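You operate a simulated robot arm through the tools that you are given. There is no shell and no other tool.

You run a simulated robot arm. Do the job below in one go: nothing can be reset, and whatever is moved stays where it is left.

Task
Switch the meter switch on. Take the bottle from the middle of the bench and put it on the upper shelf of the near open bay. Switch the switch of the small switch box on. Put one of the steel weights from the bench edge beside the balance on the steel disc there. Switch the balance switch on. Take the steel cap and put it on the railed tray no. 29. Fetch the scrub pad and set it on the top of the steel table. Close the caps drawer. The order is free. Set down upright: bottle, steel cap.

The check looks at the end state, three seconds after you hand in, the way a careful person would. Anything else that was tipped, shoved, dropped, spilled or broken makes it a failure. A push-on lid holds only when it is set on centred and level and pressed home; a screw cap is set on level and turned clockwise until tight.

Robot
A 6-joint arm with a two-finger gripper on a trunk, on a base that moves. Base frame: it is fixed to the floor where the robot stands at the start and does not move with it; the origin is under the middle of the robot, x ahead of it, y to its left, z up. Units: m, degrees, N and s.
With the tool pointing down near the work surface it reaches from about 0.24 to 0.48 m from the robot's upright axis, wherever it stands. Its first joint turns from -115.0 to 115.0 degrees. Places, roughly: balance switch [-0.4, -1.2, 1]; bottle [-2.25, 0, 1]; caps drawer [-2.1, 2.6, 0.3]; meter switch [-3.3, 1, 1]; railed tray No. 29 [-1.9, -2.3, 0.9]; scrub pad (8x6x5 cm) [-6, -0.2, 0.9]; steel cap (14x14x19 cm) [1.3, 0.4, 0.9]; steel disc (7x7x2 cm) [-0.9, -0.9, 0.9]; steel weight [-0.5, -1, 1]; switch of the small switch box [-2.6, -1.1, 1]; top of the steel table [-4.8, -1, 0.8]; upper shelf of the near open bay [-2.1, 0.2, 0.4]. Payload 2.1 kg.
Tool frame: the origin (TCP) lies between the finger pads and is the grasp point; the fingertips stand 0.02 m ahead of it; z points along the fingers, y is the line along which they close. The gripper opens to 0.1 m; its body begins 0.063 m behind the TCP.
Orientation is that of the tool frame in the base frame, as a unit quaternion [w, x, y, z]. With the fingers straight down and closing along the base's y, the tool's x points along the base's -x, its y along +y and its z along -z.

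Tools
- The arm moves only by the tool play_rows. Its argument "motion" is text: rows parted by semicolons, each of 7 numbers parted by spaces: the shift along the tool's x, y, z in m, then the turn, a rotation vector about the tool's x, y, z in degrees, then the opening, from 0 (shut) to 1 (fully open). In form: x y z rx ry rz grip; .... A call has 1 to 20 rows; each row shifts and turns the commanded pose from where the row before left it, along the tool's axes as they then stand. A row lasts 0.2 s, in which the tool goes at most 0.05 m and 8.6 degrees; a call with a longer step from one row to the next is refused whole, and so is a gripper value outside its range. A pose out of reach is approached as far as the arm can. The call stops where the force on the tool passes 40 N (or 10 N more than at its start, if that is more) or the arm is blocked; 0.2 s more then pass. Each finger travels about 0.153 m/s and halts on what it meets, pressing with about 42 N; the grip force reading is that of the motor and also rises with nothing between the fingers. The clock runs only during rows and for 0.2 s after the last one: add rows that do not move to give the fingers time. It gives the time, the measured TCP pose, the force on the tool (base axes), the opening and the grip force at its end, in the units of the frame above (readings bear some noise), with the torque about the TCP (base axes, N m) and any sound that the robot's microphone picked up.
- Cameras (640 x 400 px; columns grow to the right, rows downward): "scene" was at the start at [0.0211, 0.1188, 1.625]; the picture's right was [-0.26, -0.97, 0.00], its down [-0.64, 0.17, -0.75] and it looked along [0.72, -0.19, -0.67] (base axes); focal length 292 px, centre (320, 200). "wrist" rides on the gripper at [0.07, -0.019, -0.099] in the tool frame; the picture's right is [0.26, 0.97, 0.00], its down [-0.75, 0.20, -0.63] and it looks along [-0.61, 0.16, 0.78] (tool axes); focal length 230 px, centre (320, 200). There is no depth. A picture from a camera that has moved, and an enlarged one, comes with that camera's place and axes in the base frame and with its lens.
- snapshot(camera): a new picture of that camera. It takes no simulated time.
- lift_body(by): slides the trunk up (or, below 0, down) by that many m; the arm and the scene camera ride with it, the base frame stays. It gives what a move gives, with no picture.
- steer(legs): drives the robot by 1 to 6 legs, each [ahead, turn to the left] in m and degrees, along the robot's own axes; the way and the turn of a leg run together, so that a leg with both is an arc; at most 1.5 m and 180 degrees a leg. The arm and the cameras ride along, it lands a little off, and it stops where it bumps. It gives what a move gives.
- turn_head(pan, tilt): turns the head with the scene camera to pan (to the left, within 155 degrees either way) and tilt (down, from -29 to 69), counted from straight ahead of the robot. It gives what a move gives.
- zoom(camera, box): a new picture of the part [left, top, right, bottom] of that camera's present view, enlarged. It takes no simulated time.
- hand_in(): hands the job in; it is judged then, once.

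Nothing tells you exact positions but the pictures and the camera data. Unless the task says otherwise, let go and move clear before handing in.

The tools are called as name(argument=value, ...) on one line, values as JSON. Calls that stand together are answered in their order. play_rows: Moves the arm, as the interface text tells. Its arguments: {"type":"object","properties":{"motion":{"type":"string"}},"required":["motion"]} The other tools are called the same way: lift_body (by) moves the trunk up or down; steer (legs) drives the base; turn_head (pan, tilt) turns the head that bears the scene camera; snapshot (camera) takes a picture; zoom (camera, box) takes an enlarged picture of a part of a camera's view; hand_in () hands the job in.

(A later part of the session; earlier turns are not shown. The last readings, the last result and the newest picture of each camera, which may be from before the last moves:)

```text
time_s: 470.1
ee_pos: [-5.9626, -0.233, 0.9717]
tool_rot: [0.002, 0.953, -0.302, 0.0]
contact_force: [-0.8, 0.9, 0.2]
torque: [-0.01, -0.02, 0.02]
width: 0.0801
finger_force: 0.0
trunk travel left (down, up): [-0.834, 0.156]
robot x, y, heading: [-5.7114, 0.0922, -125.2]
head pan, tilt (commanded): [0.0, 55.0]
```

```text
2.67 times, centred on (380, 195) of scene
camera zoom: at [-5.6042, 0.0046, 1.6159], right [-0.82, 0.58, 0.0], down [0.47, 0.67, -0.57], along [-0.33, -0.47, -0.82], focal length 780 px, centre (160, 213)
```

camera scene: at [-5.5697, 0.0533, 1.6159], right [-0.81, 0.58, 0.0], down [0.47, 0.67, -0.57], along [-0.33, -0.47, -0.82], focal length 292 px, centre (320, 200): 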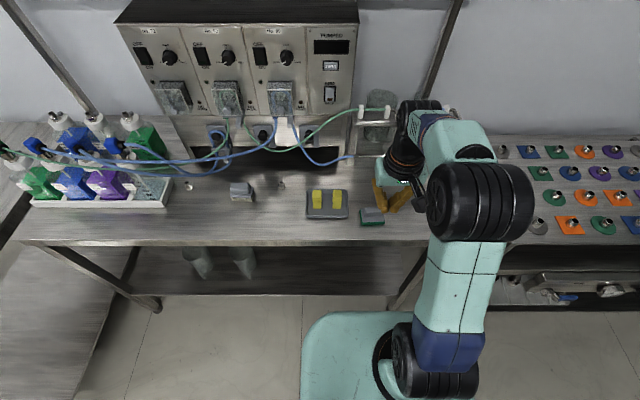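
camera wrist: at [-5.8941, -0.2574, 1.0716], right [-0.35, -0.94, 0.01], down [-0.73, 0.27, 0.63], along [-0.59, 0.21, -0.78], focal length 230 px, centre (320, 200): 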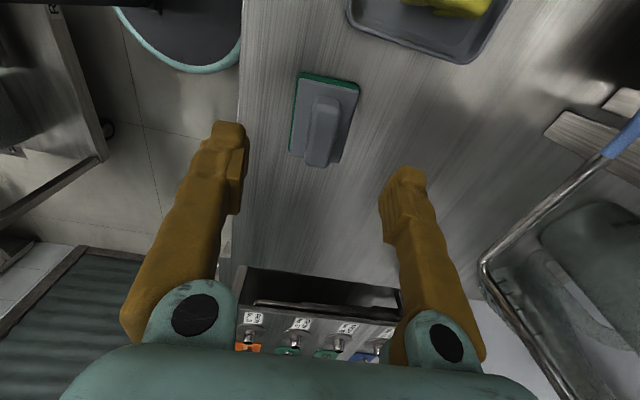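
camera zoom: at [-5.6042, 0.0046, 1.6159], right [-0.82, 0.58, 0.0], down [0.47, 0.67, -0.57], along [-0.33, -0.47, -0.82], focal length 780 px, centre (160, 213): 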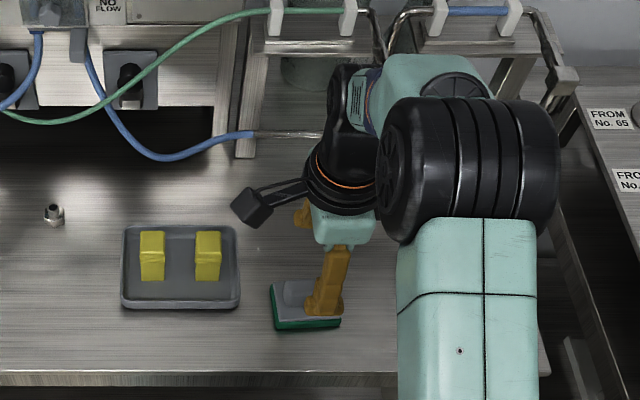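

play_rows(motion="0 0.002 0.03 0 0 0 0.8; 0 0 0.03 0 0 0 0.8; 0 0 0 0 0 0 0.8")

zoom(camera="wrist", box=[200, 60, 440, 260])

zoom(camera="scene", box=[320, 170, 440, 260])

```text
time_s: 470.9
ee_pos: [-5.9634, -0.2382, 0.9124]
tool_rot: [0.004, 0.953, -0.302, -0.002]
contact_force: [-0.3, -0.3, 0.0]
torque: [0.01, -0.03, -0.02]
width: 0.08
finger_force: 0.1
trunk travel left (down, up): [-0.834, 0.156]
robot x, y, heading: [-5.7097, 0.0926, -125.3]
head pan, tilt (commanded): [0.0, 55.0]
```

```text
2.00 times, centred on (320, 160) of wrist
camera zoom: at [-5.8937, -0.2629, 1.0126], right [-0.35, -0.94, 0.01], down [-0.73, 0.27, 0.63], along [-0.59, 0.21, -0.78], focal length 460 px, centre (320, 280)
```

zoom: 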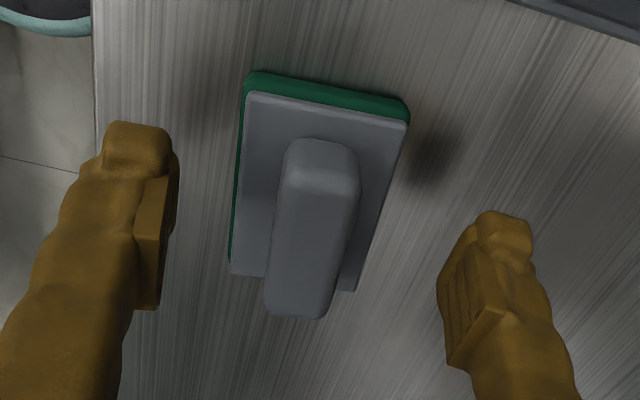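

```text
4.44 times, centred on (380, 215) of scene
camera zoom: at [-5.6041, 0.0049, 1.6159], right [-0.82, 0.58, 0.0], down [0.47, 0.67, -0.57], along [-0.33, -0.47, -0.82], focal length 1300 px, centre (53, 133)
```

zoom: 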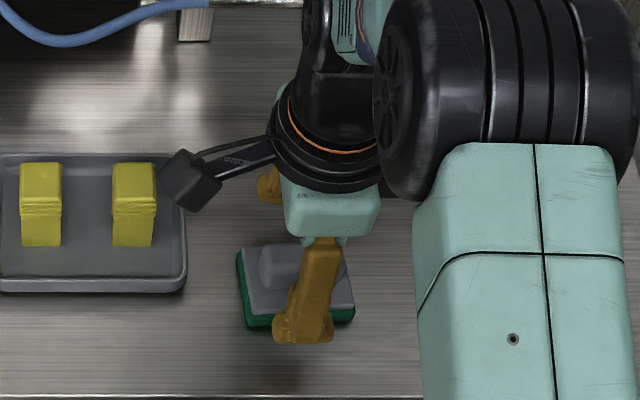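

play_rows(motion="0 -0.001 0.008 0 0 0 0.8; 0 0 0.007 0 0 0 0.8; 0 0 0 0 0 0 0.8")

play_rows(motion="0 0 0 0 0 0 0.6; 0 0 0 0 0 0 0.4; 0 0 0 0 0 0 0.2; 0 0 0 0 0 0 0.1; 0 0 0 0 0 0 0.1")

zoom(camera="wrist", box=[200, 60, 440, 260])

```text
time_s: 471.7
ee_pos: [-5.9631, -0.239, 0.8968]
tool_rot: [0.003, 0.953, -0.303, -0.001]
contact_force: [-0.5, -0.5, -0.9]
torque: [-0.01, 0.0, 0.0]
width: 0.08
finger_force: 0.0
trunk travel left (down, up): [-0.834, 0.156]
robot x, y, heading: [-5.7079, 0.0957, -125.4]
head pan, tilt (commanded): [0.0, 55.0]
```

```text
time_s: 472.9
ee_pos: [-5.9606, -0.2353, 0.8981]
tool_rot: [0.004, 0.953, -0.303, -0.002]
contact_force: [1.7, 2.9, 9.6]
torque: [0.15, -0.12, 0.05]
width: 0.0206
finger_force: 42.5
trunk travel left (down, up): [-0.834, 0.156]
robot x, y, heading: [-5.712, 0.0941, -125.2]
head pan, tilt (commanded): [0.0, 55.0]
```

```text
2.00 times, centred on (320, 160) of wrist
camera zoom: at [-5.8929, -0.2596, 0.9986], right [-0.35, -0.94, 0.01], down [-0.73, 0.27, 0.63], along [-0.59, 0.21, -0.78], focal length 460 px, centre (320, 280)
```

zoom: 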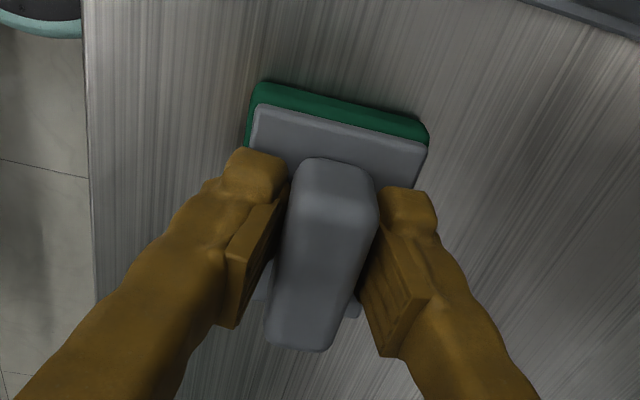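

Gripped the handle. I'll lift it clear with the trunk and check.

lift_body(by=0.15)

snapshot(camera="wrist")

snapshot(camera="scene")

```text
time_s: 474.7
ee_pos: [-5.9629, -0.2378, 1.0476]
tool_rot: [0.002, 0.953, -0.303, -0.001]
contact_force: [-0.4, 0.0, -0.1]
torque: [0.03, 0.01, 0.0]
width: 0.0202
finger_force: 41.4
trunk travel left (down, up): [-0.984, 0.006]
robot x, y, heading: [-5.7119, 0.0948, -125.1]
head pan, tilt (commanded): [0.0, 55.0]
```

```text
taken
camera wrist: at [-5.8942, -0.2615, 1.1475], right [-0.35, -0.94, 0.01], down [-0.73, 0.27, 0.63], along [-0.59, 0.21, -0.78], focal length 230 px, centre (320, 200)
```

wrist: 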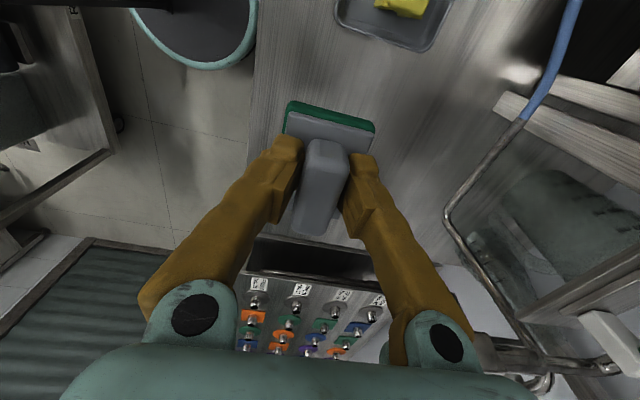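

```text
taken
camera scene: at [-5.6043, 0.0044, 1.7659], right [-0.82, 0.58, 0.0], down [0.47, 0.67, -0.57], along [-0.33, -0.47, -0.82], focal length 292 px, centre (320, 200)
```

scene: 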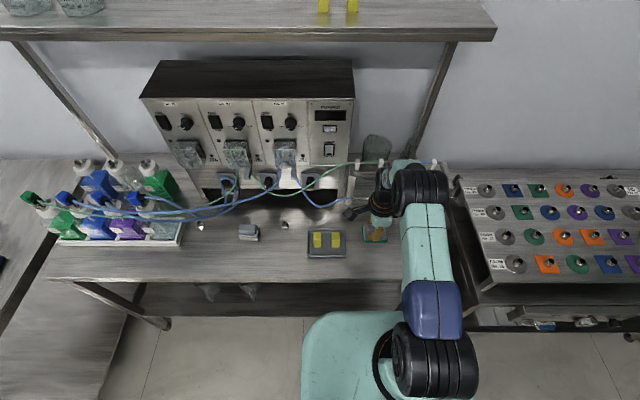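

The pad is in hand. I'll raise and retract the arm a little, then drive back along the corridor to stand beside the steel table's front-right corner.

play_rows(motion="0 -0.01 -0.03 0 0 0 0.1; 0 -0.03 -0.03 0 0 0 0.1; 0 -0.03 0 0 0 0 0.1; 0 0 0 0 0 0 0.1")

steer(legs=[[0, 91.3]])

snapshot(camera="wrist")

```text
time_s: 475.7
ee_pos: [-5.9241, -0.1799, 1.1067]
tool_rot: [0.003, 0.953, -0.303, 0.0]
contact_force: [-0.1, -0.3, -0.3]
torque: [0.0, -0.04, 0.01]
width: 0.0201
finger_force: 41.7
trunk travel left (down, up): [-0.984, 0.006]
robot x, y, heading: [-5.7087, 0.0945, -125.4]
head pan, tilt (commanded): [0.0, 55.0]
```

```text
time_s: 480.0
ee_pos: [-5.4242, -0.1015, 1.1068]
tool_rot: [0.003, 0.874, 0.486, 0.001]
contact_force: [0.0, 0.6, -1.2]
torque: [0.03, -0.01, -0.01]
width: 0.0203
finger_force: 41.8
trunk travel left (down, up): [-0.984, 0.006]
robot x, y, heading: [-5.7095, 0.0962, -32.0]
head pan, tilt (commanded): [0.0, 55.0]
```

```text
taken
camera wrist: at [-5.4035, -0.0314, 1.207], right [0.96, -0.29, 0.01], down [-0.23, -0.74, 0.63], along [-0.18, -0.6, -0.78], focal length 230 px, centre (320, 200)
```

wrist: 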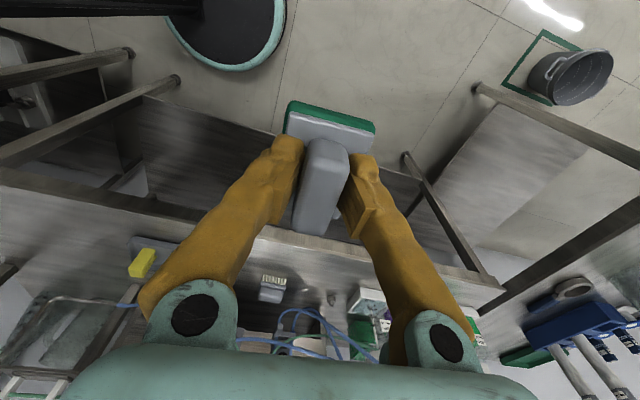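

steer(legs=[[0, -2], [0.8, 0], [0, -34]])

turn_head(pan=0, tilt=50)

snapshot(camera="scene")

snapshot(camera="wrist")

```text
time_s: 486.4
ee_pos: [-4.9085, -0.6904, 1.105]
tool_rot: [0.003, 0.981, 0.193, 0.0]
contact_force: [-1.0, 0.2, -0.1]
torque: [0.02, 0.01, 0.01]
width: 0.0203
finger_force: 42.2
trunk travel left (down, up): [-0.984, 0.006]
robot x, y, heading: [-5.0256, -0.3609, -67.7]
head pan, tilt (commanded): [0.0, 55.0]
```

```text
time_s: 487.1
ee_pos: [-4.9073, -0.6927, 1.1069]
tool_rot: [0.003, 0.981, 0.193, 0.001]
contact_force: [-0.8, 0.5, 0.0]
torque: [0.02, 0.0, 0.02]
width: 0.0205
finger_force: 42.1
trunk travel left (down, up): [-0.984, 0.006]
robot x, y, heading: [-5.0255, -0.3658, -68.1]
head pan, tilt (commanded): [0.0, 50.0]
```

```text
taken
camera scene: at [-4.8897, -0.3274, 1.7724], right [-0.93, -0.38, 0.0], down [-0.29, 0.71, -0.64], along [0.24, -0.59, -0.77], focal length 292 px, centre (320, 200)
```

scene: 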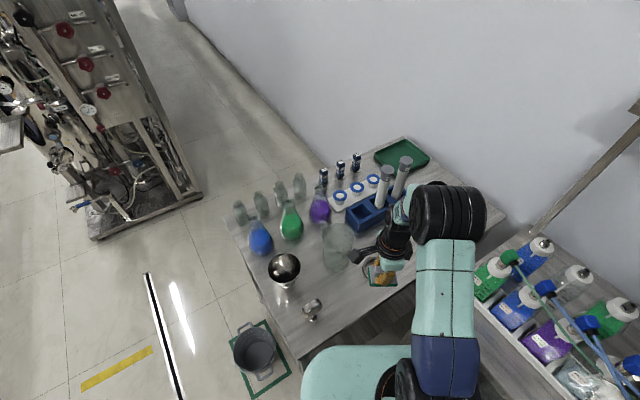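

```text
taken
camera wrist: at [-4.8503, -0.647, 1.207], right [0.61, -0.8, 0.01], down [-0.62, -0.47, 0.63], along [-0.5, -0.39, -0.78], focal length 230 px, centre (320, 200)
```

wrist: 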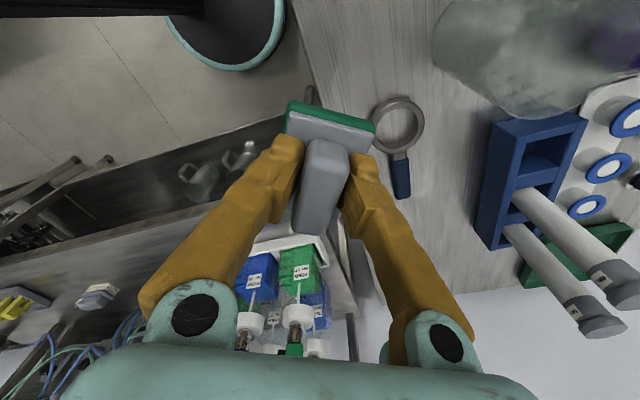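

The steel table's free spot is between the small chrome clamp, the jug and the magnifier, near its right edge. I'll rotate the pad so its long side runs across and the hand's thin side faces the jug.

play_rows(motion="0 0 0 0 0 -8.2 0.1; 0 0 0 0 0 -8.2 0.1; 0 0 0 0 0 -8.2 0.1; 0 0 0 0 0 -8.2 0.1; 0 0 0 0 0 -8.2 0.1; 0 0 0 0 0 -8.2 0.1; 0 0 0 0 0 -8.2 0.1; 0 0 0 0 0 -8.2 0.1; 0 0 0 0 0 -8.2 0.1; 0 0 0 0 0 -8.2 0.1; 0 0 0 0 0 -8.2 0.1; 0 0 0 0 0 -8.2 0.1; 0 0 0 0 0 -8.2 0.1; 0 0 0 0 0 -8.2 0.1; 0 0 0 0 0 -8.2 0.1; 0 0 0 0 0 0 0.1")

snapshot(camera="wrist")

snapshot(camera="scene")

```text
time_s: 490.5
ee_pos: [-4.9071, -0.6911, 1.1064]
tool_rot: [0.002, 0.297, 0.955, -0.001]
contact_force: [-0.1, 0.5, 0.0]
torque: [0.04, 0.02, 0.02]
width: 0.0204
finger_force: 43.0
trunk travel left (down, up): [-0.984, 0.006]
robot x, y, heading: [-5.0258, -0.363, -67.6]
head pan, tilt (commanded): [0.0, 50.0]
```

```text
taken
camera wrist: at [-4.9755, -0.666, 1.2067], right [0.34, 0.94, 0.0], down [0.73, -0.26, 0.63], along [0.59, -0.22, -0.77], focal length 230 px, centre (320, 200)
```

wrist: 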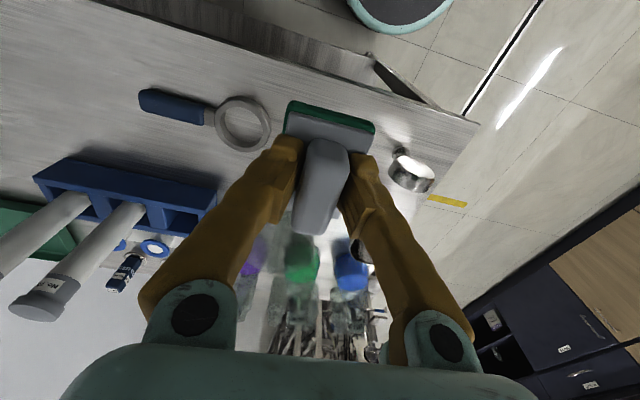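

```text
taken
camera scene: at [-4.8897, -0.3276, 1.7724], right [-0.93, -0.38, 0.0], down [-0.29, 0.71, -0.64], along [0.24, -0.6, -0.77], focal length 292 px, centre (320, 200)
```

scene: 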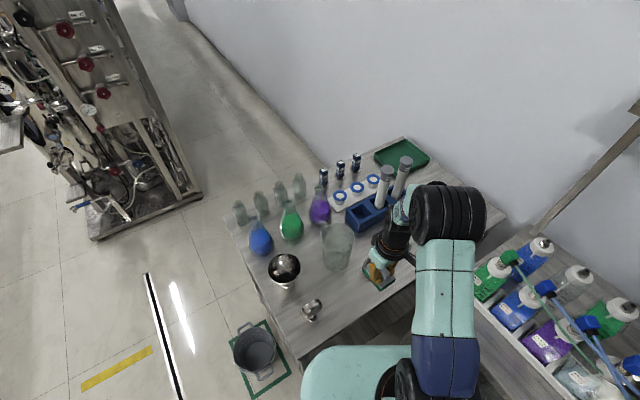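

play_rows(motion="-0.022 0.019 0 0 0 0 0.1; -0.022 0.019 0 0 0 0 0.1; 0 0 0 0 0 0 0.1")

lift_body(by=-0.12)

snapshot(camera="wrist")

zoom(camera="scene", box=[280, 180, 460, 340])

```text
time_s: 491.3
ee_pos: [-4.8501, -0.6866, 1.1069]
tool_rot: [0.002, 0.299, 0.954, -0.001]
contact_force: [-0.3, 0.0, -0.5]
torque: [-0.02, 0.03, -0.02]
width: 0.0203
finger_force: 41.3
trunk travel left (down, up): [-0.984, 0.006]
robot x, y, heading: [-5.0252, -0.3657, -68.0]
head pan, tilt (commanded): [0.0, 50.0]
```

```text
time_s: 492.8
ee_pos: [-4.8492, -0.6867, 0.9851]
tool_rot: [0.002, 0.298, 0.954, -0.002]
contact_force: [-0.1, -0.3, 0.1]
torque: [0.0, 0.02, -0.01]
width: 0.0204
finger_force: 42.5
trunk travel left (down, up): [-0.864, 0.126]
robot x, y, heading: [-5.0264, -0.3642, -67.8]
head pan, tilt (commanded): [0.0, 50.0]
```

```text
taken
camera wrist: at [-4.9165, -0.6606, 1.0866], right [0.34, 0.94, 0.0], down [0.73, -0.26, 0.63], along [0.59, -0.22, -0.77], focal length 230 px, centre (320, 200)
```

wrist: 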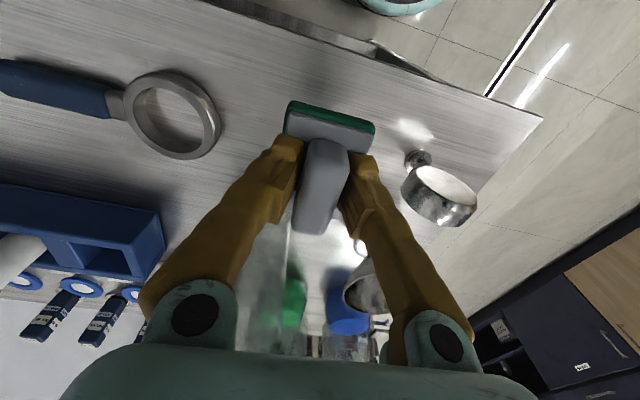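

```text
2.50 times, centred on (370, 260) of scene
camera zoom: at [-4.8897, -0.3275, 1.6524], right [-0.93, -0.38, 0.0], down [-0.29, 0.71, -0.64], along [0.24, -0.6, -0.77], focal length 731 px, centre (195, 50)
```

zoom: 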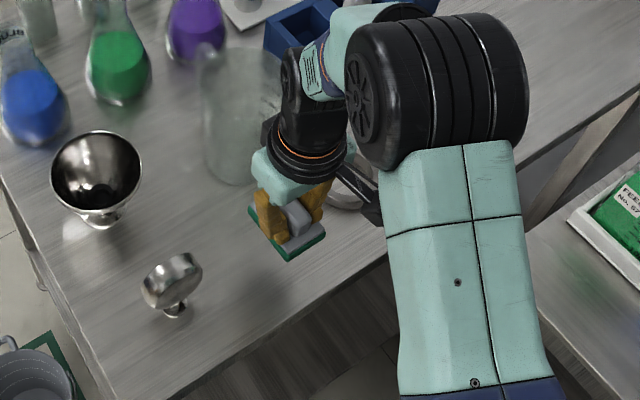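

lift_body(by=-0.06)

lift_body(by=-0.012)

lift_body(by=-0.006)

zoom(camera="scene", box=[280, 160, 460, 320])

```text
time_s: 493.8
ee_pos: [-4.8488, -0.6869, 0.9257]
tool_rot: [0.002, 0.299, 0.954, -0.002]
contact_force: [-0.1, -0.3, -0.1]
torque: [-0.02, 0.02, -0.04]
width: 0.0204
finger_force: 41.5
trunk travel left (down, up): [-0.804, 0.186]
robot x, y, heading: [-5.0239, -0.3627, -67.9]
head pan, tilt (commanded): [0.0, 50.0]
```

```text
time_s: 494.4
ee_pos: [-4.8496, -0.6862, 0.914]
tool_rot: [0.002, 0.298, 0.955, -0.003]
contact_force: [0.1, -0.6, -0.6]
torque: [0.0, -0.01, 0.05]
width: 0.0204
finger_force: 42.2
trunk travel left (down, up): [-0.792, 0.198]
robot x, y, heading: [-5.0213, -0.3671, -67.9]
head pan, tilt (commanded): [0.0, 50.0]
```

```text
time_s: 494.9
ee_pos: [-4.8493, -0.6874, 0.9086]
tool_rot: [0.002, 0.298, 0.955, -0.002]
contact_force: [-0.9, 0.2, 0.1]
torque: [0.0, 0.0, 0.01]
width: 0.0205
finger_force: 41.6
trunk travel left (down, up): [-0.786, 0.204]
robot x, y, heading: [-5.0248, -0.3647, -67.6]
head pan, tilt (commanded): [0.0, 50.0]
```

```text
2.50 times, centred on (370, 240) of scene
camera zoom: at [-4.8896, -0.3276, 1.5743], right [-0.93, -0.38, 0.0], down [-0.29, 0.71, -0.64], along [0.24, -0.6, -0.77], focal length 731 px, centre (195, 100)
```

zoom: 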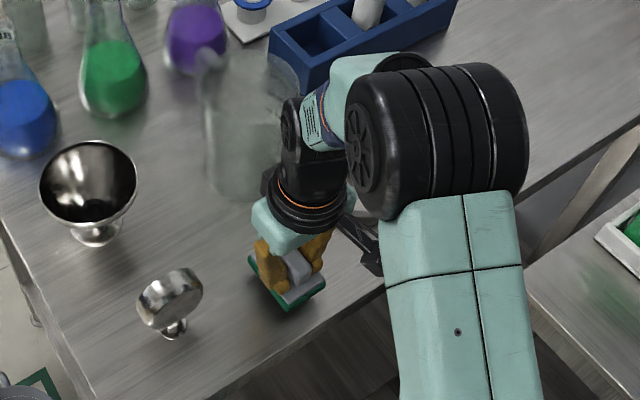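

lift_body(by=-0.008)

lift_body(by=-0.006)

lift_body(by=-0.005)

```text
time_s: 495.5
ee_pos: [-4.8484, -0.686, 0.9007]
tool_rot: [0.002, 0.298, 0.955, -0.003]
contact_force: [0.4, -0.4, 0.0]
torque: [-0.01, 0.01, 0.01]
width: 0.0203
finger_force: 41.7
trunk travel left (down, up): [-0.778, 0.212]
robot x, y, heading: [-5.027, -0.3631, -67.8]
head pan, tilt (commanded): [0.0, 50.0]
```

```text
time_s: 496.1
ee_pos: [-4.8483, -0.6863, 0.8952]
tool_rot: [0.002, 0.299, 0.954, -0.002]
contact_force: [0.1, 0.9, -0.2]
torque: [0.0, 0.02, -0.02]
width: 0.0204
finger_force: 42.2
trunk travel left (down, up): [-0.772, 0.218]
robot x, y, heading: [-5.0256, -0.3627, -67.6]
head pan, tilt (commanded): [0.0, 50.0]
```

```text
time_s: 496.6
ee_pos: [-4.8481, -0.6874, 0.8896]
tool_rot: [0.002, 0.298, 0.954, -0.003]
contact_force: [0.3, -0.6, -0.1]
torque: [0.02, 0.0, -0.01]
width: 0.0204
finger_force: 41.7
trunk travel left (down, up): [-0.767, 0.223]
robot x, y, heading: [-5.0289, -0.3648, -68.0]
head pan, tilt (commanded): [0.0, 50.0]
```

lift_body(by=-0.006)

lift_body(by=-0.006)

lift_body(by=-0.005)

zoom(camera="scene", box=[280, 160, 460, 320])

```text
time_s: 497.1
ee_pos: [-4.8494, -0.6863, 0.8885]
tool_rot: [0.007, 0.298, 0.954, -0.006]
contact_force: [-4.5, 6.4, 20.6]
torque: [0.62, 0.68, -0.12]
width: 0.0203
finger_force: 42.4
trunk travel left (down, up): [-0.762, 0.228]
robot x, y, heading: [-5.0284, -0.3648, -67.9]
head pan, tilt (commanded): [0.0, 50.0]
stopped: the force on the tool passed its limit at 43 N (the readings are from after the stop); the commanded pose is now the measured one
```

```text
time_s: 497.5
ee_pos: [-4.8485, -0.6852, 0.888]
tool_rot: [0.007, 0.298, 0.954, -0.007]
contact_force: [-5.0, 7.2, 25.7]
torque: [0.73, 0.72, -0.07]
width: 0.0204
finger_force: 42.3
trunk travel left (down, up): [-0.76, 0.23]
robot x, y, heading: [-5.0232, -0.3613, -67.7]
head pan, tilt (commanded): [0.0, 50.0]
stopped: the force on the tool passed its limit at 48 N (the readings are from after the stop); the commanded pose is now the measured one
```

```text
time_s: 497.8
ee_pos: [-4.849, -0.6867, 0.8886]
tool_rot: [0.007, 0.297, 0.955, -0.007]
contact_force: [-4.6, 6.8, 24.7]
torque: [0.68, 0.54, -0.01]
width: 0.0204
finger_force: 41.7
trunk travel left (down, up): [-0.759, 0.231]
robot x, y, heading: [-5.0258, -0.3658, -67.7]
head pan, tilt (commanded): [0.0, 50.0]
stopped: the force on the tool passed its limit at 46 N (the readings are from after the stop); the commanded pose is now the measured one
```

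```text
2.50 times, centred on (370, 240) of scene
camera zoom: at [-4.8929, -0.3217, 1.5475], right [-0.93, -0.38, 0.0], down [-0.29, 0.71, -0.65], along [0.24, -0.6, -0.76], focal length 731 px, centre (195, 100)
```

zoom: 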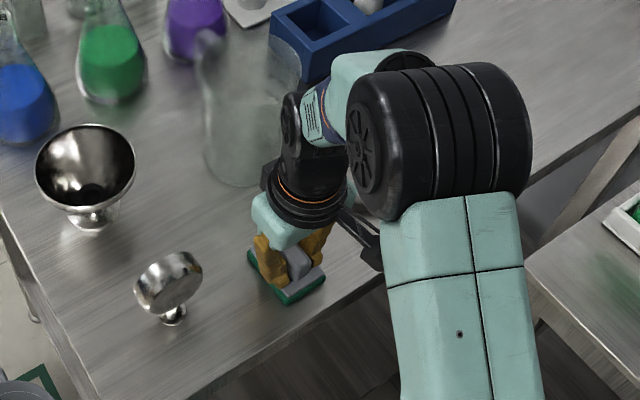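

The pad is on the table top. I'll ease up and release it.

lift_body(by=0.006)

play_rows(motion="0 0 0 0 0 0 0.25; 0 0 0 0 0 0 0.4; 0 0 0 0 0 0 0.5; 0 0 0 0 0 0 0.5")

lift_body(by=0.18)

snapshot(camera="wrist")

zoom(camera="scene", box=[240, 180, 480, 380])

```text
time_s: 498.4
ee_pos: [-4.8468, -0.6907, 0.8921]
tool_rot: [0.007, 0.297, 0.955, -0.008]
contact_force: [-1.0, -0.9, -0.1]
torque: [-0.03, -0.02, -0.04]
width: 0.0206
finger_force: 41.6
trunk travel left (down, up): [-0.765, 0.225]
robot x, y, heading: [-5.0249, -0.3637, -67.7]
head pan, tilt (commanded): [0.0, 50.0]
```

```text
time_s: 499.4
ee_pos: [-4.8473, -0.6911, 0.8919]
tool_rot: [0.007, 0.297, 0.955, -0.008]
contact_force: [-0.6, -0.6, -0.2]
torque: [0.01, -0.01, 0.03]
width: 0.05
finger_force: 0.0
trunk travel left (down, up): [-0.765, 0.225]
robot x, y, heading: [-5.028, -0.3661, -67.8]
head pan, tilt (commanded): [0.0, 50.0]
```

```text
time_s: 501.4
ee_pos: [-4.8471, -0.6901, 1.0717]
tool_rot: [0.007, 0.298, 0.955, -0.007]
contact_force: [-1.1, 0.5, 0.4]
torque: [-0.04, 0.0, 0.01]
width: 0.0502
finger_force: 0.1
trunk travel left (down, up): [-0.945, 0.045]
robot x, y, heading: [-5.025, -0.3646, -67.7]
head pan, tilt (commanded): [0.0, 50.0]
```

```text
taken
camera wrist: at [-4.9151, -0.6633, 1.171], right [0.34, 0.94, -0.01], down [0.73, -0.25, 0.64], along [0.6, -0.23, -0.77], focal length 230 px, centre (320, 200)
```

wrist: 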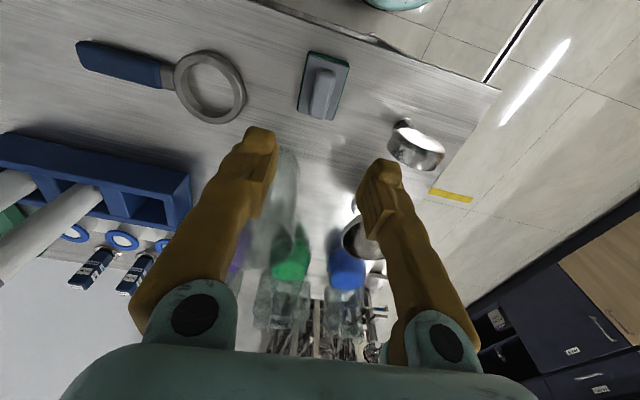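

```text
2.00 times, centred on (360, 280) of scene
camera zoom: at [-4.8897, -0.3274, 1.7333], right [-0.93, -0.38, 0.0], down [-0.29, 0.71, -0.64], along [0.24, -0.6, -0.77], focal length 585 px, centre (240, 40)
```

zoom: 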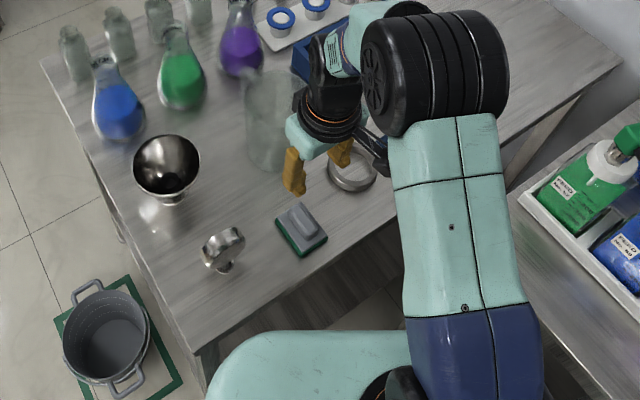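

The scrub pad lies on the steel table. I'll raise the arm, square the tool to its standard yaw and close the gripper before driving on to inspect the passage behind the rigs.

play_rows(motion="0 0 -0.03 0 0 0 0.5; 0 0 -0.03 0 0 8.2 0.3; 0 0 0 0 0 8.2 0; 0 0 0 0 0 8.2 0; 0 0 0 0 0 8.2 0; 0 0 0 0 0 0 0")

steer(legs=[[0, 92.7]])

turn_head(pan=0, tilt=40)

snapshot(camera="scene")

```text
time_s: 502.8
ee_pos: [-4.8474, -0.6891, 1.1325]
tool_rot: [0.01, 0.556, 0.831, -0.005]
contact_force: [-0.7, 0.4, -0.7]
torque: [0.01, -0.01, 0.02]
width: 0.0003
finger_force: 29.4
trunk travel left (down, up): [-0.945, 0.045]
robot x, y, heading: [-5.0264, -0.3673, -67.9]
head pan, tilt (commanded): [0.0, 50.0]
```

```text
time_s: 507.1
ee_pos: [-4.7074, -0.179, 1.1323]
tool_rot: [0.011, -0.209, 0.978, 0.003]
contact_force: [0.1, 0.5, 0.2]
torque: [0.03, -0.02, 0.02]
width: 0.0
finger_force: 29.8
trunk travel left (down, up): [-0.945, 0.045]
robot x, y, heading: [-5.0252, -0.3607, 23.9]
head pan, tilt (commanded): [0.0, 50.0]
```

```text
time_s: 507.8
ee_pos: [-4.7078, -0.1772, 1.1324]
tool_rot: [0.01, -0.209, 0.978, 0.003]
contact_force: [0.3, 0.2, -1.2]
torque: [0.01, -0.04, 0.02]
width: 0.0001
finger_force: 30.2
trunk travel left (down, up): [-0.945, 0.045]
robot x, y, heading: [-5.0235, -0.3654, 24.1]
head pan, tilt (commanded): [0.0, 40.0]
```

```text
taken
camera scene: at [-5.0596, -0.2262, 1.7475], right [0.4, -0.91, 0.0], down [-0.59, -0.26, -0.77], along [0.7, 0.31, -0.64], focal length 292 px, centre (320, 200)
```

scene: 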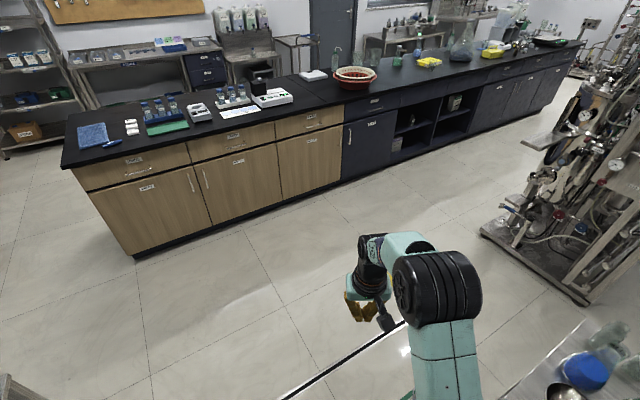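

steer(legs=[[0.72, 0], [0, -64], [0.97, 0], [0, -60]])

turn_head(pan=0, tilt=30)

snapshot(camera="scene")

```text
time_s: 509.9
ee_pos: [-4.496, -0.1756, 1.1372]
tool_rot: [0.016, -0.131, 0.99, 0.039]
contact_force: [0.6, -0.5, -0.8]
torque: [0.05, 0.02, -0.01]
width: 0.0
finger_force: 29.7
trunk travel left (down, up): [-0.945, 0.045]
robot x, y, heading: [-4.8271, -0.2736, 9.4]
head pan, tilt (commanded): [0.0, 40.0]
stopped in leg 1: the robot was blocked; the commanded pose is now the measured one
```

```text
time_s: 510.6
ee_pos: [-4.4931, -0.1561, 1.136]
tool_rot: [0.014, -0.158, 0.987, 0.029]
contact_force: [0.3, -0.2, -0.1]
torque: [0.07, 0.04, 0.01]
width: 0.0
finger_force: 29.6
trunk travel left (down, up): [-0.945, 0.045]
robot x, y, heading: [-4.8274, -0.2742, 9.0]
head pan, tilt (commanded): [0.0, 30.0]
```

```text
taken
camera scene: at [-4.8211, -0.1106, 1.7618], right [0.16, -0.99, 0.01], down [-0.49, -0.09, -0.87], along [0.86, 0.13, -0.5], focal length 292 px, centre (320, 200)
```

scene: 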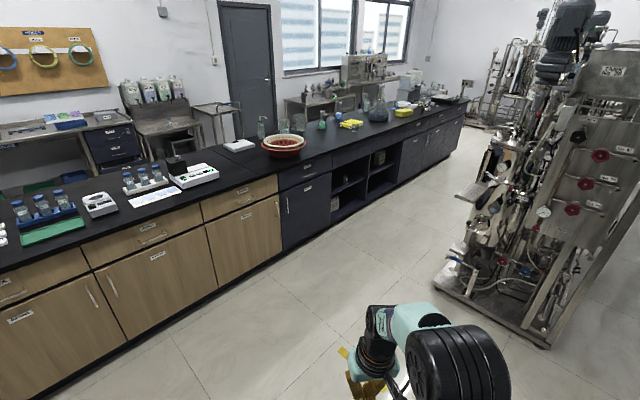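

I was blocked — my base brushed the steel table's front leg. I'll check the table and its items before moving on.

turn_head(pan=-75, tilt=40)

snapshot(camera="scene")

```text
time_s: 512.1
ee_pos: [-4.492, -0.165, 1.1356]
tool_rot: [0.013, -0.157, 0.987, 0.032]
contact_force: [-0.2, 0.1, -0.5]
torque: [-0.01, -0.01, 0.02]
width: 0.0001
finger_force: 29.4
trunk travel left (down, up): [-0.945, 0.045]
robot x, y, heading: [-4.8294, -0.275, 9.0]
head pan, tilt (commanded): [-75.0, 40.0]
```

```text
taken
camera scene: at [-4.8733, -0.2207, 1.7475], right [-0.91, -0.41, 0.0], down [-0.26, 0.59, -0.77], along [0.31, -0.7, -0.64], focal length 292 px, centre (320, 200)
```

scene: 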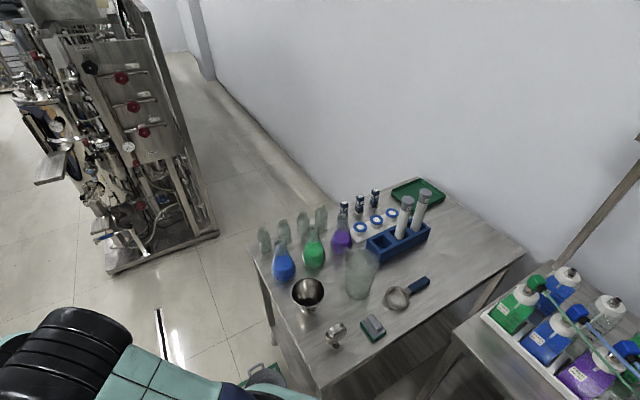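

Nothing on the table was disturbed. I'll steer away from the table into the open floor, then go around properly.

steer(legs=[[0, 50], [0.45, 0], [0, -95]])

turn_head(pan=-20, tilt=35)

snapshot(camera="scene")

```text
time_s: 521.0
ee_pos: [-4.2852, -0.0484, 1.1357]
tool_rot: [0.025, 0.225, 0.974, 0.024]
contact_force: [-0.5, -0.2, -0.2]
torque: [0.01, -0.01, -0.02]
width: 0.0002
finger_force: 29.4
trunk travel left (down, up): [-0.945, 0.045]
robot x, y, heading: [-4.6032, 0.1018, -34.9]
head pan, tilt (commanded): [-75.0, 40.0]
```

```text
time_s: 522.3
ee_pos: [-4.2856, -0.0484, 1.1356]
tool_rot: [0.026, 0.224, 0.974, 0.026]
contact_force: [0.3, 0.0, 0.3]
torque: [0.0, -0.03, 0.0]
width: 0.0
finger_force: 29.9
trunk travel left (down, up): [-0.945, 0.045]
robot x, y, heading: [-4.6049, 0.1044, -34.7]
head pan, tilt (commanded): [-20.0, 35.0]
```

```text
taken
camera scene: at [-4.5227, 0.1802, 1.7551], right [-0.82, -0.58, 0.0], down [-0.33, 0.47, -0.82], along [0.47, -0.67, -0.57], focal length 292 px, centre (320, 200)
```

scene: 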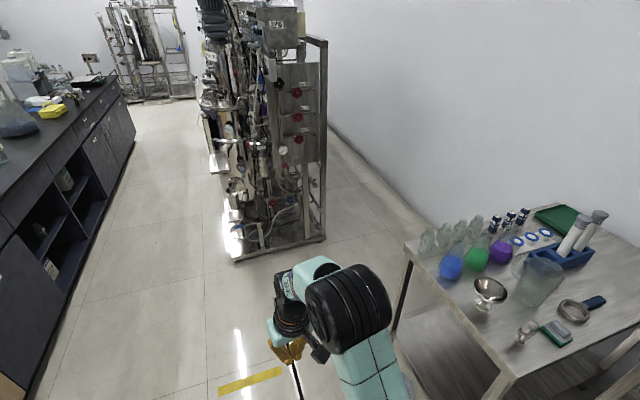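

steer(legs=[[1.3, 0], [0, -90]])

turn_head(pan=0, tilt=35)

snapshot(camera="scene")

turn_head(pan=60, tilt=25)

snapshot(camera="scene")

```text
time_s: 530.9
ee_pos: [-3.3598, -0.9466, 1.1282]
tool_rot: [0.052, 0.646, 0.756, 0.095]
contact_force: [-3.3, 0.4, 0.0]
torque: [-0.03, -0.28, -0.02]
width: 0.0
finger_force: 29.9
trunk travel left (down, up): [-0.945, 0.045]
robot x, y, heading: [-3.5397, -0.6492, -78.0]
head pan, tilt (commanded): [-20.0, 35.0]
stopped in leg 2: the robot was blocked; the commanded pose is now the measured one
```

```text
time_s: 531.7
ee_pos: [-3.363, -0.9496, 1.1371]
tool_rot: [0.046, 0.602, 0.793, 0.08]
contact_force: [0.9, -0.8, 0.9]
torque: [0.12, 0.11, 0.03]
width: 0.0
finger_force: 29.6
trunk travel left (down, up): [-0.945, 0.045]
robot x, y, heading: [-3.4957, -0.7382, -56.0]
head pan, tilt (commanded): [0.0, 35.0]
```

```text
taken
camera scene: at [-3.2086, -0.5143, 1.7316], right [-0.82, -0.56, 0.13], down [-0.4, 0.39, -0.83], along [0.41, -0.73, -0.55], focal length 292 px, centre (320, 200)
```

scene: 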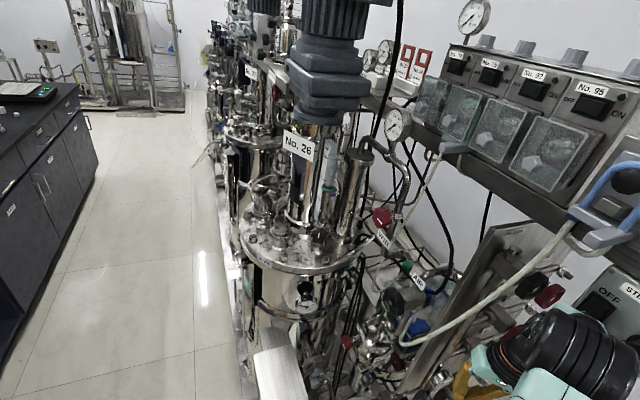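

```text
time_s: 533.0
ee_pos: [-3.3605, -0.9556, 1.1374]
tool_rot: [0.052, 0.635, 0.767, 0.07]
contact_force: [-0.5, -0.6, 1.0]
torque: [-0.01, 0.03, 0.02]
width: 0.0001
finger_force: 30.0
trunk travel left (down, up): [-0.945, 0.045]
robot x, y, heading: [-3.5168, -0.7029, -64.5]
head pan, tilt (commanded): [60.0, 25.0]
```

```text
taken
camera scene: at [-3.1283, -0.4709, 1.7374], right [-0.07, -0.99, 0.08], down [-0.52, -0.03, -0.85], along [0.85, -0.11, -0.52], focal length 292 px, centre (320, 200)
```

scene: 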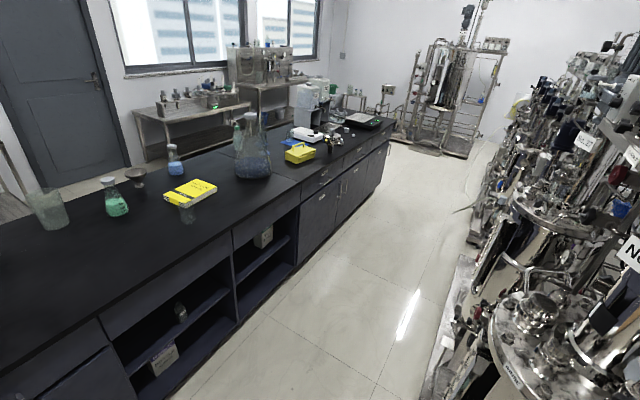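

Something is blocking the turn and the robot seems to be leaning. I'll pause and let things settle while looking carefully.

play_rows(motion="0 0 0 0 0 0 0; 0 0 0 0 0 0 0; 0 0 0 0 0 0 0")

snapshot(camera="scene")

snapshot(camera="wrist")

```text
time_s: 533.4
ee_pos: [-3.3488, -0.9178, 1.1316]
tool_rot: [0.022, 0.604, 0.79, 0.101]
contact_force: [4.3, -0.6, 0.3]
torque: [-0.09, 0.44, 0.04]
width: 0.0001
finger_force: 29.5
trunk travel left (down, up): [-0.945, 0.045]
robot x, y, heading: [-3.5051, -0.7252, -57.1]
head pan, tilt (commanded): [60.0, 25.0]
stopped in row 1: the arm was blocked; the commanded pose is now the measured one
```

```text
taken
camera scene: at [-3.0599, -0.4049, 1.7158], right [0.06, -0.99, 0.1], down [-0.56, -0.12, -0.82], along [0.83, -0.01, -0.56], focal length 292 px, centre (320, 200)
```

scene: 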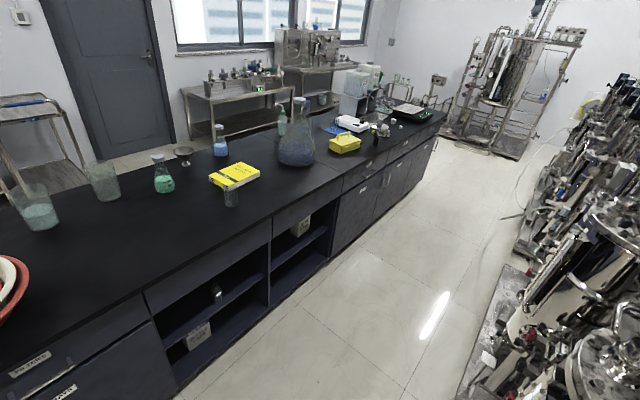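

```text
taken
camera wrist: at [-3.4008, -0.8681, 1.2324], right [0.85, 0.49, 0.2], down [0.29, -0.75, 0.59], along [0.44, -0.44, -0.78], focal length 230 px, centre (320, 200)
```

wrist: 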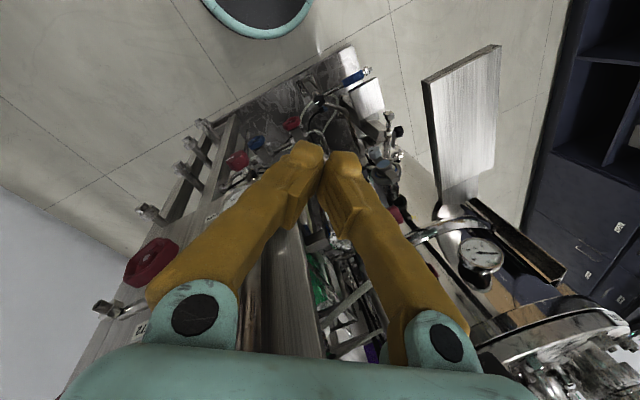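

My arm swung against the rig's end panel and is pushing the robot off balance. I'll relieve it by moving the arm back the way it came (towards +u/+v) in small steps.

play_rows(motion="0.03 0.012 0.004 0 0 0 0; 0.03 0.012 0.004 0 0 0 0; 0 0 0 0 0 0 0")

snapshot(camera="scene")

```text
time_s: 533.7
ee_pos: [-3.3843, -0.892, 1.1192]
tool_rot: [-0.016, 0.533, 0.829, 0.17]
contact_force: [3.1, 1.6, 0.1]
torque: [-0.08, 0.18, 0.04]
width: 0.0002
finger_force: 30.2
trunk travel left (down, up): [-0.945, 0.045]
robot x, y, heading: [-3.4826, -0.7529, -49.5]
head pan, tilt (commanded): [60.0, 25.0]
stopped in row 1: the arm was blocked; the commanded pose is now the measured one
```

```text
taken
camera scene: at [-3.0836, -0.3978, 1.7179], right [0.19, -0.98, 0.09], down [-0.54, -0.18, -0.82], along [0.82, 0.11, -0.56], focal length 292 px, centre (320, 200)
```

scene: 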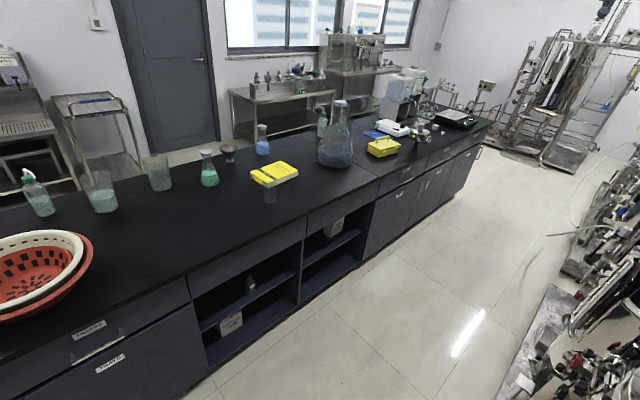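

steer(legs=[[0, 12]])

snapshot(camera="scene")

snapshot(camera="wrist")

```text
time_s: 534.4
ee_pos: [-3.4673, -0.9314, 1.079]
tool_rot: [0.01, 0.503, 0.786, 0.36]
contact_force: [3.1, -0.8, 0.3]
torque: [0.04, 0.25, 0.19]
width: 0.0
finger_force: 29.5
trunk travel left (down, up): [-0.945, 0.045]
robot x, y, heading: [-3.453, -0.7828, -37.4]
head pan, tilt (commanded): [60.0, 25.0]
stopped in leg 1: the robot was blocked; the commanded pose is now the measured one
```

```text
taken
camera scene: at [-3.2459, -0.4835, 1.7542], right [0.39, -0.92, 0.04], down [-0.43, -0.22, -0.87], along [0.81, 0.32, -0.49], focal length 292 px, centre (320, 200)
```

scene: 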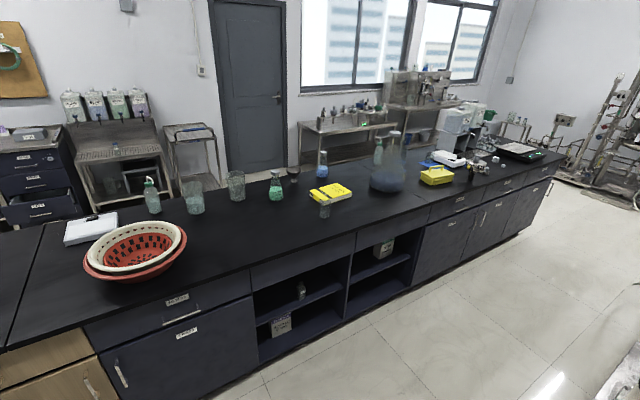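

```text
taken
camera wrist: at [-3.5517, -0.9345, 1.1668], right [0.63, 0.43, 0.65], down [0.29, -0.9, 0.32], along [0.72, -0.02, -0.69], focal length 230 px, centre (320, 200)
```

wrist: 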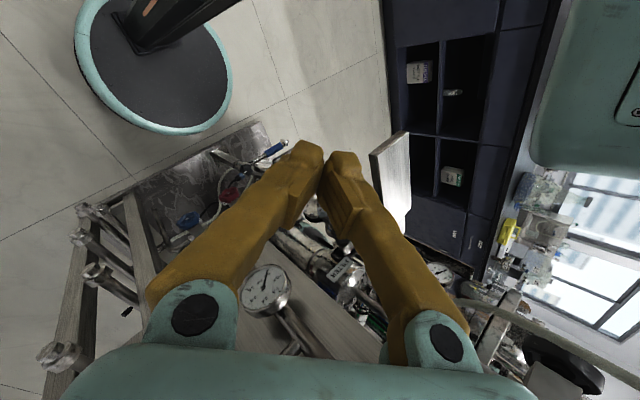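

The lean is coming back. The arm is now folded beside me, clear of the rig's end, so I'll reverse away along +u.

steer(legs=[[-0.2, 0]])

snapshot(camera="scene")

snapshot(camera="wrist")

```text
time_s: 535.1
ee_pos: [-3.579, -1.0875, 1.0562]
tool_rot: [0.013, 0.51, 0.803, 0.309]
contact_force: [0.1, -1.0, 0.6]
torque: [0.07, -0.01, 0.04]
width: 0.0
finger_force: 29.6
trunk travel left (down, up): [-0.945, 0.045]
robot x, y, heading: [-3.4639, -0.7786, -38.9]
head pan, tilt (commanded): [60.0, 25.0]
stopped in leg 1: the robot was blocked; the commanded pose is now the measured one
```

```text
taken
camera scene: at [-3.4171, -0.7085, 1.7895], right [0.36, -0.93, -0.04], down [-0.35, -0.09, -0.93], along [0.86, 0.35, -0.36], focal length 292 px, centre (320, 200)
```

scene: 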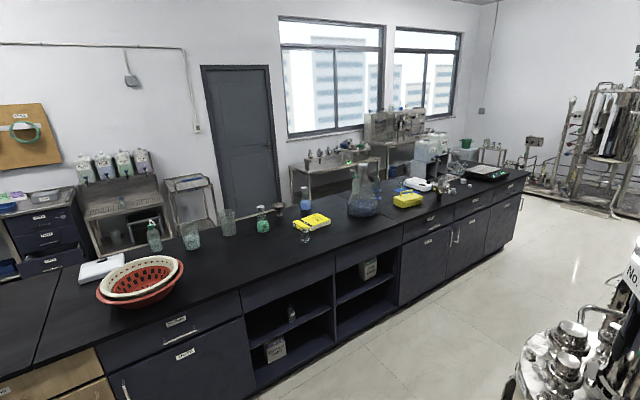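

```text
taken
camera wrist: at [-3.6597, -1.0829, 1.1487], right [0.66, 0.49, 0.57], down [0.31, -0.87, 0.39], along [0.69, -0.08, -0.72], focal length 230 px, centre (320, 200)
```

wrist: 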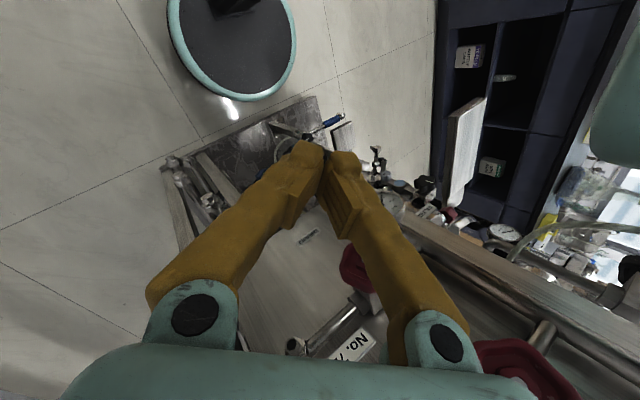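

play_rows(motion="0 0 0 0 0 0 0; 0 0 0 0 0 0 0")

snapshot(camera="scene")

```text
time_s: 535.5
ee_pos: [-3.5434, -1.0504, 1.0814]
tool_rot: [0.015, 0.522, 0.825, 0.216]
contact_force: [2.8, 9.7, -23.0]
torque: [-0.06, -0.42, -0.17]
width: 0.0
finger_force: 29.4
trunk travel left (down, up): [-0.945, 0.045]
robot x, y, heading: [-3.4633, -0.7779, -39.0]
head pan, tilt (commanded): [60.0, 25.0]
stopped in row 1: the arm was blocked; the commanded pose is now the measured one
```

```text
taken
camera scene: at [-3.3608, -0.6232, 1.7756], right [0.36, -0.93, -0.01], down [-0.38, -0.14, -0.91], along [0.85, 0.34, -0.41], focal length 292 px, centre (320, 200)
```

scene: 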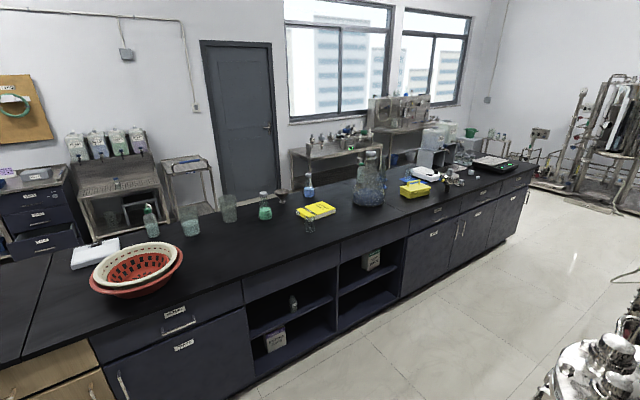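

play_rows(motion="0 0 0 0 0 0 0; 0 0 0 0 0 0 0; 0 0 0 0 0 0 0")

snapshot(camera="scene")

snapshot(camera="wrist")

```text
time_s: 535.8
ee_pos: [-3.5367, -1.0377, 1.0742]
tool_rot: [0.012, 0.522, 0.823, 0.225]
contact_force: [0.6, -0.2, -0.4]
torque: [0.0, -0.03, -0.01]
width: 0.0
finger_force: 29.6
trunk travel left (down, up): [-0.945, 0.045]
robot x, y, heading: [-3.4663, -0.7761, -38.9]
head pan, tilt (commanded): [60.0, 25.0]
stopped in row 1: the arm was blocked; the commanded pose is now the measured one
```

```text
taken
camera scene: at [-3.3636, -0.6333, 1.7745], right [0.36, -0.93, -0.01], down [-0.38, -0.13, -0.92], along [0.85, 0.34, -0.4], focal length 292 px, centre (320, 200)
```

scene: 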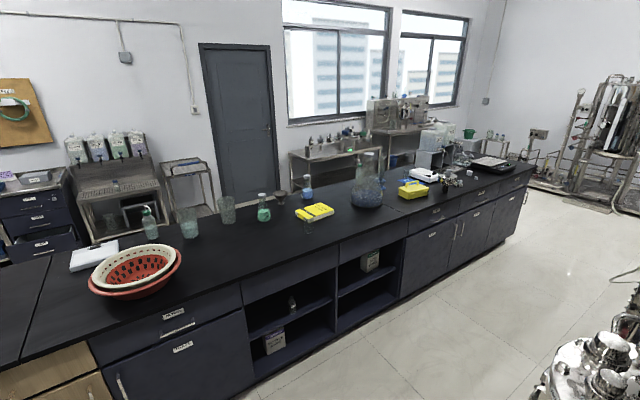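

```text
taken
camera wrist: at [-3.6078, -1.0186, 1.1727], right [0.71, 0.56, 0.43], down [0.35, -0.8, 0.48], along [0.61, -0.19, -0.77], focal length 230 px, centre (320, 200)
```

wrist: 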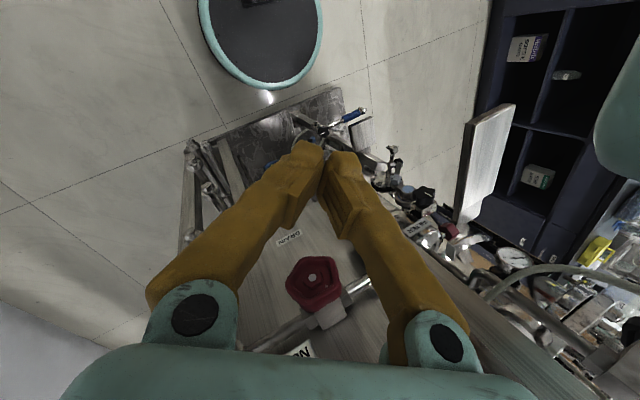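

The robot is upright again. Let me look at the arm itself to see what it is touching.

turn_head(pan=-50, tilt=35)

snapshot(camera="scene")

```text
time_s: 537.7
ee_pos: [-3.5371, -1.0396, 1.0763]
tool_rot: [0.012, 0.521, 0.822, 0.227]
contact_force: [-0.8, 0.1, -0.3]
torque: [0.0, 0.03, 0.01]
width: 0.0002
finger_force: 29.7
trunk travel left (down, up): [-0.945, 0.045]
robot x, y, heading: [-3.46, -0.7774, -38.6]
head pan, tilt (commanded): [-50.0, 35.0]
```

```text
taken
camera scene: at [-3.4464, -0.753, 1.7565], right [-1.0, -0.02, -0.02], down [0.0, 0.59, -0.81], along [0.03, -0.81, -0.59], focal length 292 px, centre (320, 200)
```

scene: 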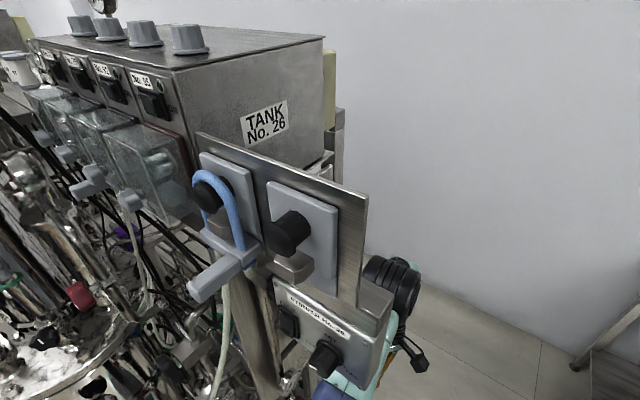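

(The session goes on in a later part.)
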